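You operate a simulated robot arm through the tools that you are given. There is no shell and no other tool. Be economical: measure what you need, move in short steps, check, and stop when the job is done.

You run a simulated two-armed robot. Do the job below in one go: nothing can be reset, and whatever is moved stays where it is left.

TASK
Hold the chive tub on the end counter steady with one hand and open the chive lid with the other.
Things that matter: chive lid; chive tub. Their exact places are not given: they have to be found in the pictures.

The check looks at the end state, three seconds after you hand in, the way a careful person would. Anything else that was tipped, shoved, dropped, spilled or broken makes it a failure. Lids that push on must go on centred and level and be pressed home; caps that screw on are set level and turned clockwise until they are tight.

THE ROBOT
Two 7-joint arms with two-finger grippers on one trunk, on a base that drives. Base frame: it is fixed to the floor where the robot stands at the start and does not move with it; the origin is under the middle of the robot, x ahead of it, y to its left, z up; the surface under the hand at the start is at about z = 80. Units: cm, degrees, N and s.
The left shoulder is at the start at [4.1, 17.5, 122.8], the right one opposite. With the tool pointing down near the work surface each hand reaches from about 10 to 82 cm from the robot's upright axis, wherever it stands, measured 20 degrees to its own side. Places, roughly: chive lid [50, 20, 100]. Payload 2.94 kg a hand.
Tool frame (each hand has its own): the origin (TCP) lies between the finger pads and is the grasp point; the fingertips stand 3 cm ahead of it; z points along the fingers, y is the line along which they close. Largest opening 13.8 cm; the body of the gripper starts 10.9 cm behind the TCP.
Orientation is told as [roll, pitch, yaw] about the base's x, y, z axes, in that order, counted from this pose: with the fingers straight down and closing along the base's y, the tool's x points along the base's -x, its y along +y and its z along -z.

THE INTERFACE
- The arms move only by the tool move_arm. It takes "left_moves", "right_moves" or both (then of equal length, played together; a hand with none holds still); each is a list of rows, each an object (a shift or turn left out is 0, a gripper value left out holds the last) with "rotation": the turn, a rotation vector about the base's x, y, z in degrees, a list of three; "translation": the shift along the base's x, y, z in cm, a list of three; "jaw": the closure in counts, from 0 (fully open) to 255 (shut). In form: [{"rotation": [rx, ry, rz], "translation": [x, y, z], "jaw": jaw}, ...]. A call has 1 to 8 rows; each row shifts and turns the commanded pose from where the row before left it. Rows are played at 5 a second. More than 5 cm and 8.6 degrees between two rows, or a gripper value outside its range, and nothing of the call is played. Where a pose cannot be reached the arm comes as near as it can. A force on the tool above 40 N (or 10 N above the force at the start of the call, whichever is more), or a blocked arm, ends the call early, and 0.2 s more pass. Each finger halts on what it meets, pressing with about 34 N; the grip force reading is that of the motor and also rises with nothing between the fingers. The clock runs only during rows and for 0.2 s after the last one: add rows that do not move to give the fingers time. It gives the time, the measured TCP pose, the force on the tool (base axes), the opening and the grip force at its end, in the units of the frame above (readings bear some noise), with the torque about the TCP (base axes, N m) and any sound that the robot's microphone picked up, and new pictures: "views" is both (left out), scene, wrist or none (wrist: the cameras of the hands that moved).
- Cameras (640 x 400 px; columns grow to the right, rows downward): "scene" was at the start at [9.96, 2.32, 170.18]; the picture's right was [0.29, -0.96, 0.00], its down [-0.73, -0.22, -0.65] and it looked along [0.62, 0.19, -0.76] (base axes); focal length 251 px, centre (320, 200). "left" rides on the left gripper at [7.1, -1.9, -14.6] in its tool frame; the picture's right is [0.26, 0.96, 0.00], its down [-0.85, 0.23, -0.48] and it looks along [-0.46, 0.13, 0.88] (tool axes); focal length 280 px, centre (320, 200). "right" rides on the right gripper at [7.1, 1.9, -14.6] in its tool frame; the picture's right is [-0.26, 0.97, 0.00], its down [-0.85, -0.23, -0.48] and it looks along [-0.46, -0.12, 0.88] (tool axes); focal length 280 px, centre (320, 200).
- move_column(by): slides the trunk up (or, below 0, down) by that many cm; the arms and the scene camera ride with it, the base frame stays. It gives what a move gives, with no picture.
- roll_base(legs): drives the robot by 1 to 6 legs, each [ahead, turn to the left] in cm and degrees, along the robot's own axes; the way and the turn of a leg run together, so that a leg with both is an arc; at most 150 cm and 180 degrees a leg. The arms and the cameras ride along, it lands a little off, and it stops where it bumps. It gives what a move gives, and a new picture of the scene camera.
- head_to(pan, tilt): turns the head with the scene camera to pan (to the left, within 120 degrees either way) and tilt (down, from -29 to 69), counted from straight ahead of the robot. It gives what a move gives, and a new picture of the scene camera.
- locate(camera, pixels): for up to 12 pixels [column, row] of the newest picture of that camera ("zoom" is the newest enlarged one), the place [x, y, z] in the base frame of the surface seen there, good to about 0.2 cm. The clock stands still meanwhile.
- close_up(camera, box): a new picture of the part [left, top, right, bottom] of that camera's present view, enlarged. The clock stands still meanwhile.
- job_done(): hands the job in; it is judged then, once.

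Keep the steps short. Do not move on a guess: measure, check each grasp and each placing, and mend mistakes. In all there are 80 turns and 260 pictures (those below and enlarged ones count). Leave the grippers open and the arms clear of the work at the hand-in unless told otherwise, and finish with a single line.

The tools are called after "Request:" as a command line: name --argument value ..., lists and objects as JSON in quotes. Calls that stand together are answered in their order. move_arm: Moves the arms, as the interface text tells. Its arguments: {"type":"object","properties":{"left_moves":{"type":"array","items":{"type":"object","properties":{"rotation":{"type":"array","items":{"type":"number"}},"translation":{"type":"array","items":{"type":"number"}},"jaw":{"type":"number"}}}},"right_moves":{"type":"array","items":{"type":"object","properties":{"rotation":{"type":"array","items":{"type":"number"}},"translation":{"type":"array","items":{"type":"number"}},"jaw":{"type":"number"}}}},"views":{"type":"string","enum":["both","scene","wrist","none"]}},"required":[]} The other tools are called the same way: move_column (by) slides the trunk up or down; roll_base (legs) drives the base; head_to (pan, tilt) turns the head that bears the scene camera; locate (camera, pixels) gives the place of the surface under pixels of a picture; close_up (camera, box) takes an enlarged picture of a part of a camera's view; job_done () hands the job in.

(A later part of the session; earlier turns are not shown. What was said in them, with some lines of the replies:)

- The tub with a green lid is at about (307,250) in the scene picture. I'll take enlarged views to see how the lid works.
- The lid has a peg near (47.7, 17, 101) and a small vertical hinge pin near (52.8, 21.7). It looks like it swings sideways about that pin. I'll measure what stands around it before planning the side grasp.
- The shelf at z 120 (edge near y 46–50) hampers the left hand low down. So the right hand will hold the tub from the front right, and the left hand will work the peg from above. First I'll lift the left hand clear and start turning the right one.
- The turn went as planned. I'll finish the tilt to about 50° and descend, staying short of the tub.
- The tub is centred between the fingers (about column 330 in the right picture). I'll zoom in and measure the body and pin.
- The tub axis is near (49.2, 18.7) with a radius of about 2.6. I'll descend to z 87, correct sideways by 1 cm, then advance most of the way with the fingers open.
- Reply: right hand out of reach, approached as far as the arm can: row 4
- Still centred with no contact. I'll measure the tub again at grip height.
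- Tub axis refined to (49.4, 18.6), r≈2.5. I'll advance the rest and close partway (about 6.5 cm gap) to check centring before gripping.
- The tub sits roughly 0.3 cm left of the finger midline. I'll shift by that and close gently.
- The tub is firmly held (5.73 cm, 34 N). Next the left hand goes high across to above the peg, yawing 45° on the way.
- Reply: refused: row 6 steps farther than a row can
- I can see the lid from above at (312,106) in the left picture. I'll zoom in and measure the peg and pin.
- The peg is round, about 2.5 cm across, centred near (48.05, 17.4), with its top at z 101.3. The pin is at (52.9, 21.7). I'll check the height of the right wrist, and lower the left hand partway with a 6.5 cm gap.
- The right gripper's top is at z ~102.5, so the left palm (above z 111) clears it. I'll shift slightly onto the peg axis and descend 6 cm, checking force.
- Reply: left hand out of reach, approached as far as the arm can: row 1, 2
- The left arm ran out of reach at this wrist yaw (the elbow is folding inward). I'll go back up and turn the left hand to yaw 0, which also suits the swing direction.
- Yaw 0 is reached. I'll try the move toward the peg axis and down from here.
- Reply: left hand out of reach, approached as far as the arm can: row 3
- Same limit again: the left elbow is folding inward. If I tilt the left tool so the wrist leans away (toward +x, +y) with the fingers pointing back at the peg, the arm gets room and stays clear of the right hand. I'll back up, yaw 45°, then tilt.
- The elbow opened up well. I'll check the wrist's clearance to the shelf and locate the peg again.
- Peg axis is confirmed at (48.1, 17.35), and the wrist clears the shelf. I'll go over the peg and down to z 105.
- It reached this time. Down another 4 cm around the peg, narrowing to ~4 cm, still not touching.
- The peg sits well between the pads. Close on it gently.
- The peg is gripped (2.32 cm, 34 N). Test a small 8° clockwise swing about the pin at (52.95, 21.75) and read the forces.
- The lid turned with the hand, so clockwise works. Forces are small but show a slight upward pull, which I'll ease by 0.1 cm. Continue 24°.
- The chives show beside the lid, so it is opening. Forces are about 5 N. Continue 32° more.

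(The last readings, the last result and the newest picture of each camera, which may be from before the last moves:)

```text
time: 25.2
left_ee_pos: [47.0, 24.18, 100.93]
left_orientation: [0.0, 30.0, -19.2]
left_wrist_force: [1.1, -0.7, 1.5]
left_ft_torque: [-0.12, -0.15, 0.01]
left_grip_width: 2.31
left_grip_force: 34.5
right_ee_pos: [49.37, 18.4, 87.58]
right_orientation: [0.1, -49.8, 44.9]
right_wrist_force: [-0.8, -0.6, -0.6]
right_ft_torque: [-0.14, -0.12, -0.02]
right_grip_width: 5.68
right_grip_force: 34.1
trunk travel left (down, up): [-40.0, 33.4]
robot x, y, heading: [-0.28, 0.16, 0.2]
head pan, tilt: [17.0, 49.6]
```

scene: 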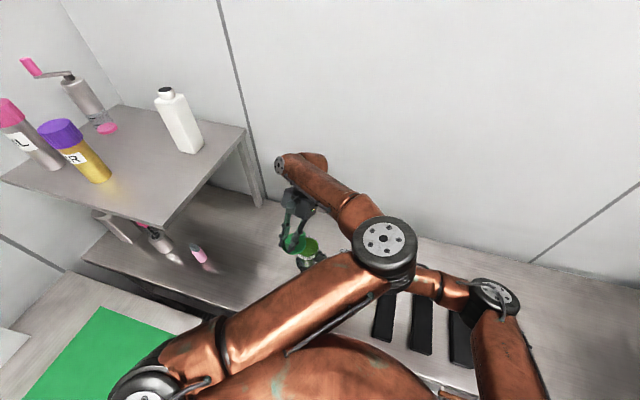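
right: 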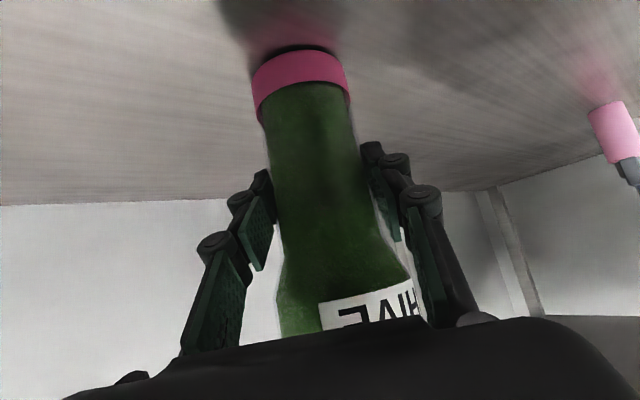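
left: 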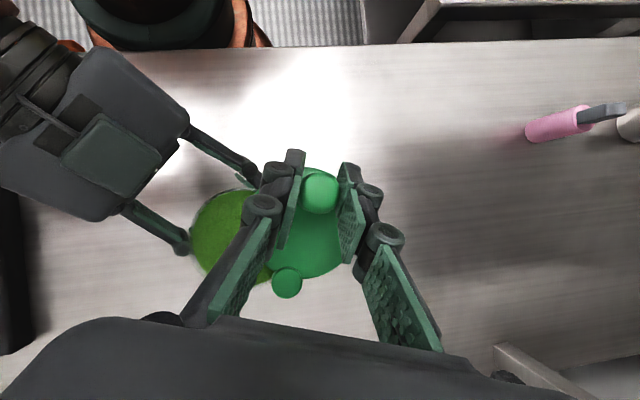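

About 64° open, with low forces. I'll swing 32° more for a full clearance.

Request:
move_arm --left_moves '[{"translation": [0.4, 0.82, 0], "rotation": [0, 0, -8]}, {"translation": [0.51, 0.75, 0], "rotation": [0, 0, -8]}, {"translation": [0.61, 0.68, 0], "rotation": [0, 0, -8]}, {"translation": [0.7, 0.59, 0], "rotation": [0, 0, -8]}, {}]'

```text
time: 26.4
left_ee_pos: [49.14, 27.22, 100.84]
left_orientation: [-0.1, 30.0, -51.3]
left_wrist_force: [0.1, -5.4, -0.1]
left_ft_torque: [-0.21, 0.01, -0.19]
left_grip_width: 2.29
left_grip_force: 34.4
right_ee_pos: [49.39, 18.52, 87.72]
right_orientation: [0.2, -50.0, 45.0]
right_wrist_force: [-0.8, 5.1, -0.1]
right_ft_torque: [-0.49, -0.05, 0.2]
right_grip_width: 5.74
right_grip_force: 33.9
trunk travel left (down, up): [-40.0, 33.4]
robot x, y, heading: [-0.06, 0.26, -0.2]
head pan, tilt: [17.0, 49.6]
```

scene: 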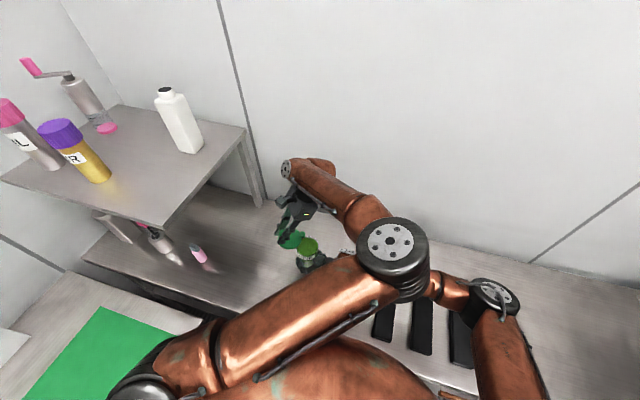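
left: 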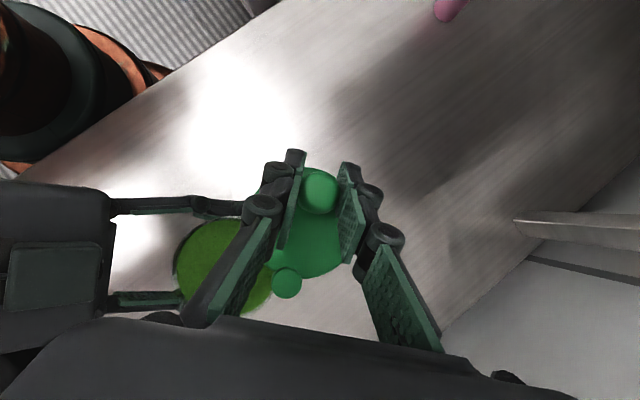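

Almost clear of the mouth. Two more steps (16°), watching the force for an end stop.

Request:
move_arm --left_moves '[{"translation": [0.77, 0.48, 0], "rotation": [0, 0, -8]}, {"translation": [0.83, 0.37, 0], "rotation": [0, 0, -8]}, {}]' --views "wrist"

Request:
close_up --camera "left" --box '[140, 130, 400, 330]'

```text
time: 27.2
left_ee_pos: [50.53, 27.95, 100.74]
left_orientation: [-0.4, 30.0, -67.3]
left_wrist_force: [-7.5, -9.7, -0.7]
left_ft_torque: [-0.63, 0.55, 0.04]
left_grip_width: 2.31
left_grip_force: 34.4
right_ee_pos: [49.42, 18.43, 87.85]
right_orientation: [0.1, -50.0, 45.0]
right_wrist_force: [7.6, 9.3, 0.2]
right_ft_torque: [-0.6, 0.43, -0.61]
right_grip_width: 5.72
right_grip_force: 34.1
trunk travel left (down, up): [-40.0, 33.4]
robot x, y, heading: [0.18, -0.22, -0.0]
head pan, tilt: [17.0, 49.6]
```

left: 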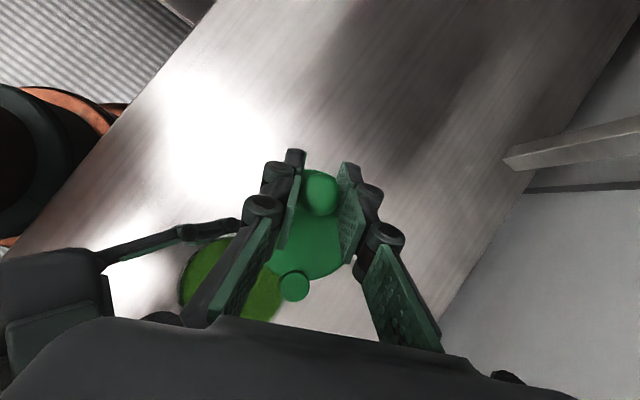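

```text
2.00 times, centred on (270, 230) of left
```

zoom: 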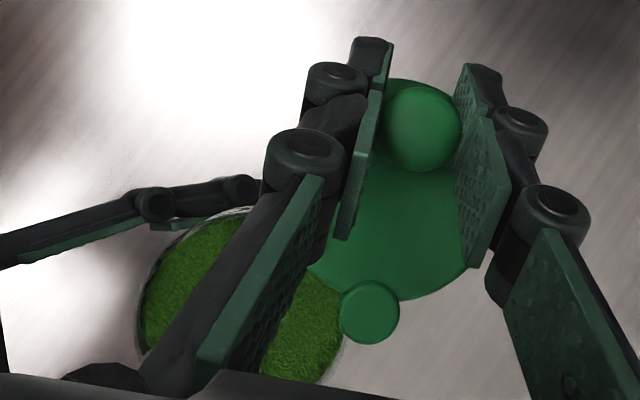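

The force rose to 12 N against the motion: that is the end stop, with the mouth fully uncovered. I'll ease back slightly, open the left hand to ~5 cm, and look before lifting off.

Request:
move_arm --left_moves '[{"translation": [-0.3, -0.18, 0], "rotation": [0, 0, 3]}, {}, {"jaw": 190}, {"jaw": 170}, {}, {}]' --views "wrist"

```text
time: 28.6
left_ee_pos: [50.4, 27.69, 100.86]
left_orientation: [-0.1, 30.0, -64.1]
left_wrist_force: [-0.3, 0.6, 1.3]
left_ft_torque: [-0.01, 0.01, -0.01]
left_grip_width: 4.59
left_grip_force: 0.1
right_ee_pos: [49.32, 18.39, 87.74]
right_orientation: [0.0, -50.0, 45.0]
right_wrist_force: [0.7, -2.8, 6.0]
right_ft_torque: [-0.1, -0.22, -0.08]
right_grip_width: 5.74
right_grip_force: 34.0
trunk travel left (down, up): [-40.0, 33.4]
robot x, y, heading: [0.2, 0.01, 0.2]
head pan, tilt: [17.0, 49.6]
```

left: 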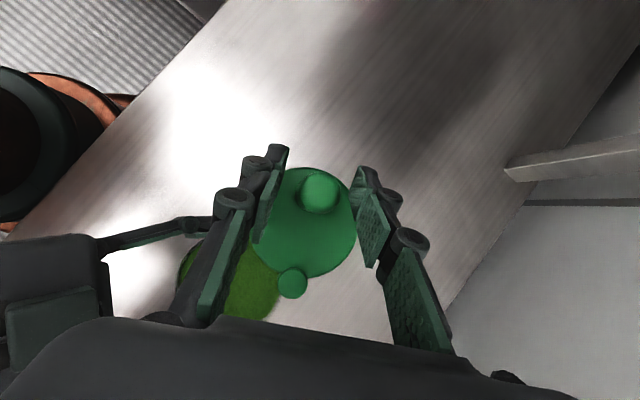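

The peg is free. Lift the left hand straight up.

Request:
move_arm --left_moves '[{"translation": [0, 0, 3]}, {"translation": [0, 0, 4]}, {"translation": [0, 0, 4]}, {"translation": [0, 0, 4]}, {"translation": [0, 0, 4]}, {}]'

Request:
close_up --camera "left" --box '[200, 100, 400, 260]'

```text
time: 30.0
left_ee_pos: [50.31, 27.41, 120.04]
left_orientation: [-0.1, 30.0, -64.0]
left_wrist_force: [0.7, -0.2, 0.0]
left_ft_torque: [0.03, -0.04, -0.03]
left_grip_width: 4.61
left_grip_force: 0.0
right_ee_pos: [49.3, 18.45, 87.8]
right_orientation: [0.1, -50.0, 45.0]
right_wrist_force: [1.4, 1.0, 4.1]
right_ft_torque: [0.19, -0.17, 0.1]
right_grip_width: 5.72
right_grip_force: 34.2
trunk travel left (down, up): [-40.0, 33.4]
robot x, y, heading: [-0.13, -0.14, -0.1]
head pan, tilt: [17.0, 49.6]
```

scene: 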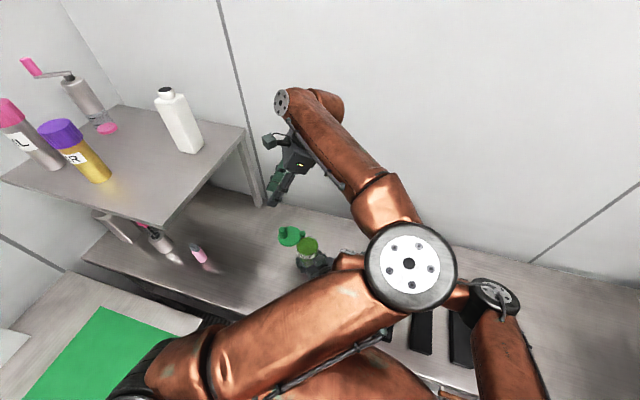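
left: 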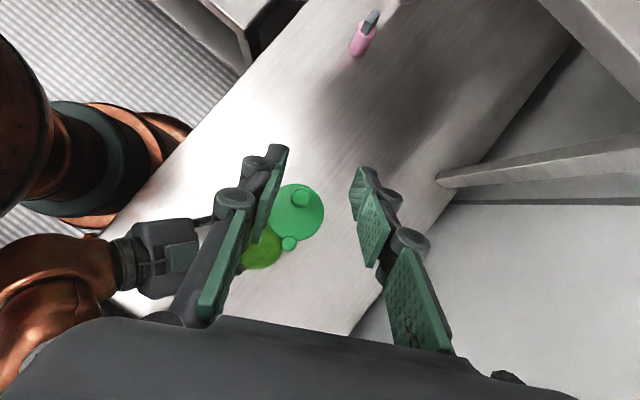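

```text
2.50 times, centred on (300, 180) of left
```

zoom: 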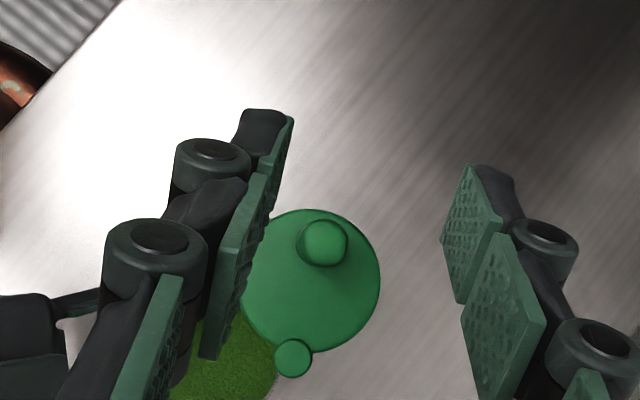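

The lid is fully swung aside. Now loosen the right hand a little and check that the tub stands on its own with the lid overhanging.

Request:
move_arm --right_moves '[{"jaw": 152}, {"jaw": 146}, {"jaw": 140}, {}, {}]'

```text
time: 31.2
left_ee_pos: [50.15, 27.45, 120.05]
left_orientation: [0.0, 29.9, -64.2]
left_wrist_force: [0.0, 0.6, -0.7]
left_ft_torque: [0.0, 0.0, 0.01]
left_grip_width: 4.59
left_grip_force: 0.0
right_ee_pos: [49.32, 18.45, 87.69]
right_orientation: [0.1, -49.9, 45.0]
right_wrist_force: [-0.1, 0.2, -0.3]
right_ft_torque: [0.0, 0.02, 0.01]
right_grip_width: 6.25
right_grip_force: 0.1
trunk travel left (down, up): [-40.0, 33.4]
robot x, y, heading: [-0.02, 0.1, 0.0]
head pan, tilt: [17.0, 49.6]
```

scene: 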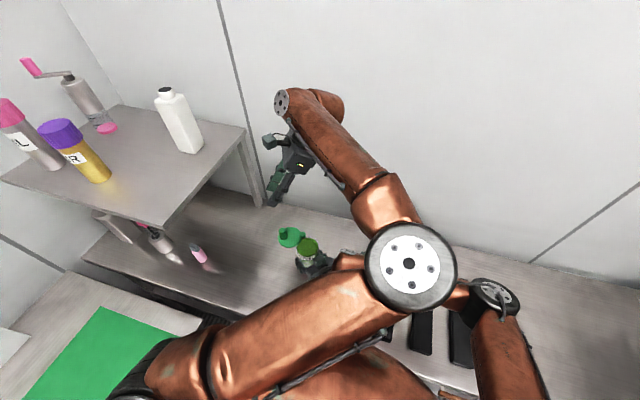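
right: 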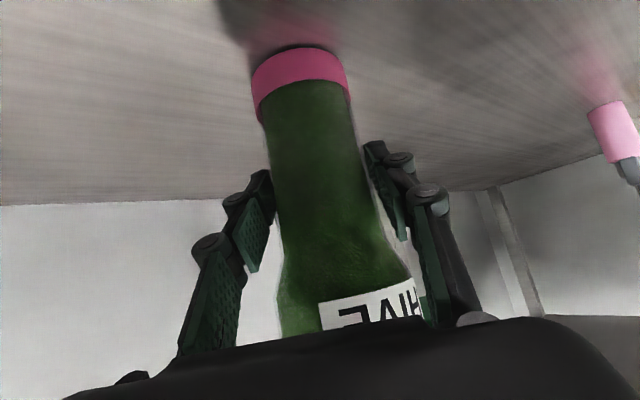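

The tub stands upright with no load on the fingers. I'll open fully and back the right hand out along its approach line. The left hand opens as well.

Request:
move_arm --right_moves '[{"jaw": 100}, {"jaw": 40}, {"jaw": 0}, {}, {"translation": [-2, -2, 0]}, {"translation": [-3, -3, 0]}, {"translation": [-3, -3, 0]}, {"translation": [-3, -3, 0.5]}]' --left_moves '[{"translation": [0, 0, 3]}, {"translation": [0, 0, 3]}, {"jaw": 100}, {"jaw": 40}, {"jaw": 0}, {}, {}, {}]'

Request:
close_up --camera "scene" --box '[265, 215, 345, 285]'

```text
time: 33.0
left_ee_pos: [50.2, 27.37, 126.04]
left_orientation: [0.2, 30.1, -64.0]
left_wrist_force: [-0.4, -0.9, -0.5]
left_ft_torque: [0.09, -0.05, -0.04]
left_grip_width: 13.79
left_grip_force: 0.1
right_ee_pos: [38.32, 7.04, 88.04]
right_orientation: [0.1, -50.1, 45.0]
right_wrist_force: [0.4, -0.7, 0.5]
right_ft_torque: [-0.05, 0.08, 0.07]
right_grip_width: 13.79
right_grip_force: 0.0
trunk travel left (down, up): [-40.0, 33.4]
robot x, y, heading: [0.21, 0.09, -0.1]
head pan, tilt: [17.0, 49.6]
```

scene: 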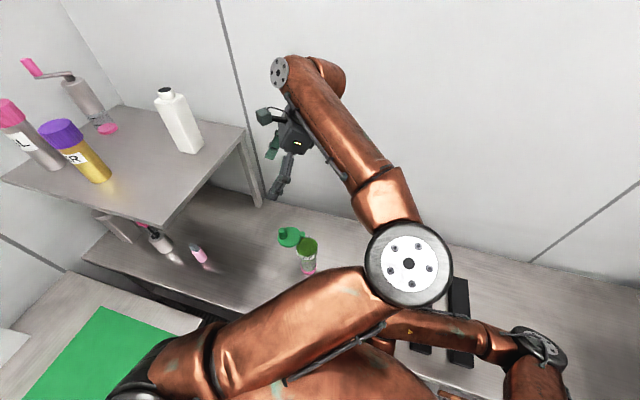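
right: 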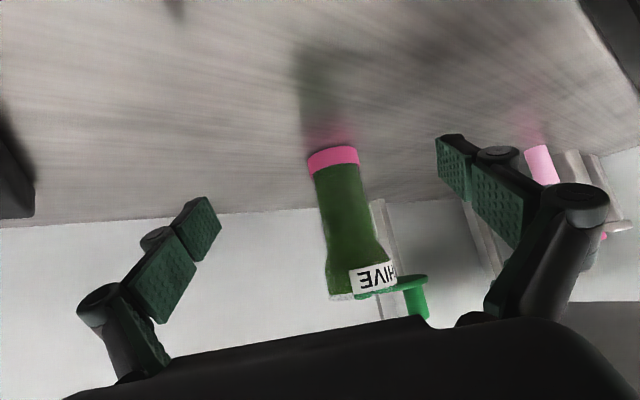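
left: 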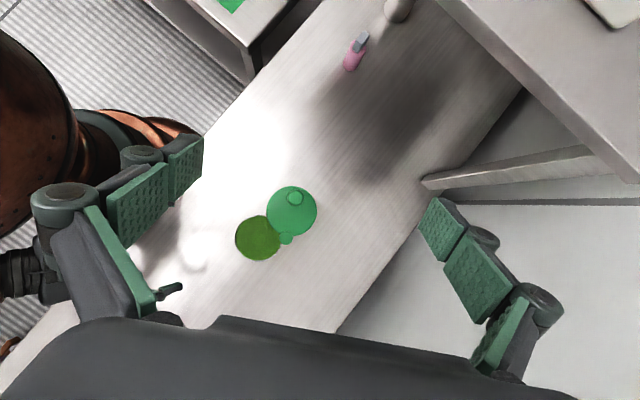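

```text
5.71 times, centred on (305, 250) of scene
```

zoom: 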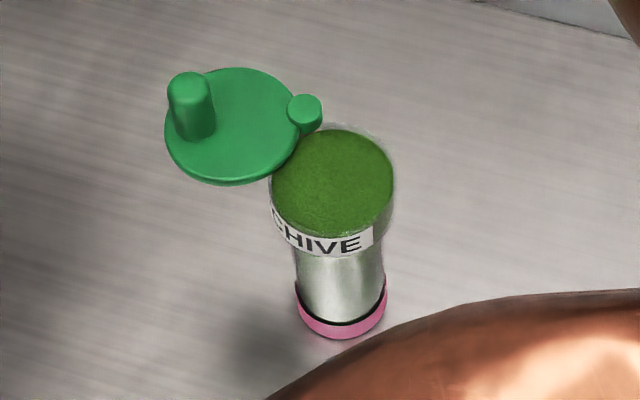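

The tub stands upright in its place, the lid is swung fully aside, both hands are open and clear, and nothing else has moved. Handing in.

Request:
job_done

```text
The job is handed in.
```

The right hand held the chive tub steady while the left hand swung the lid open to its end stop; the tub stands upright with its mouth uncovered and both grippers are open and clear.
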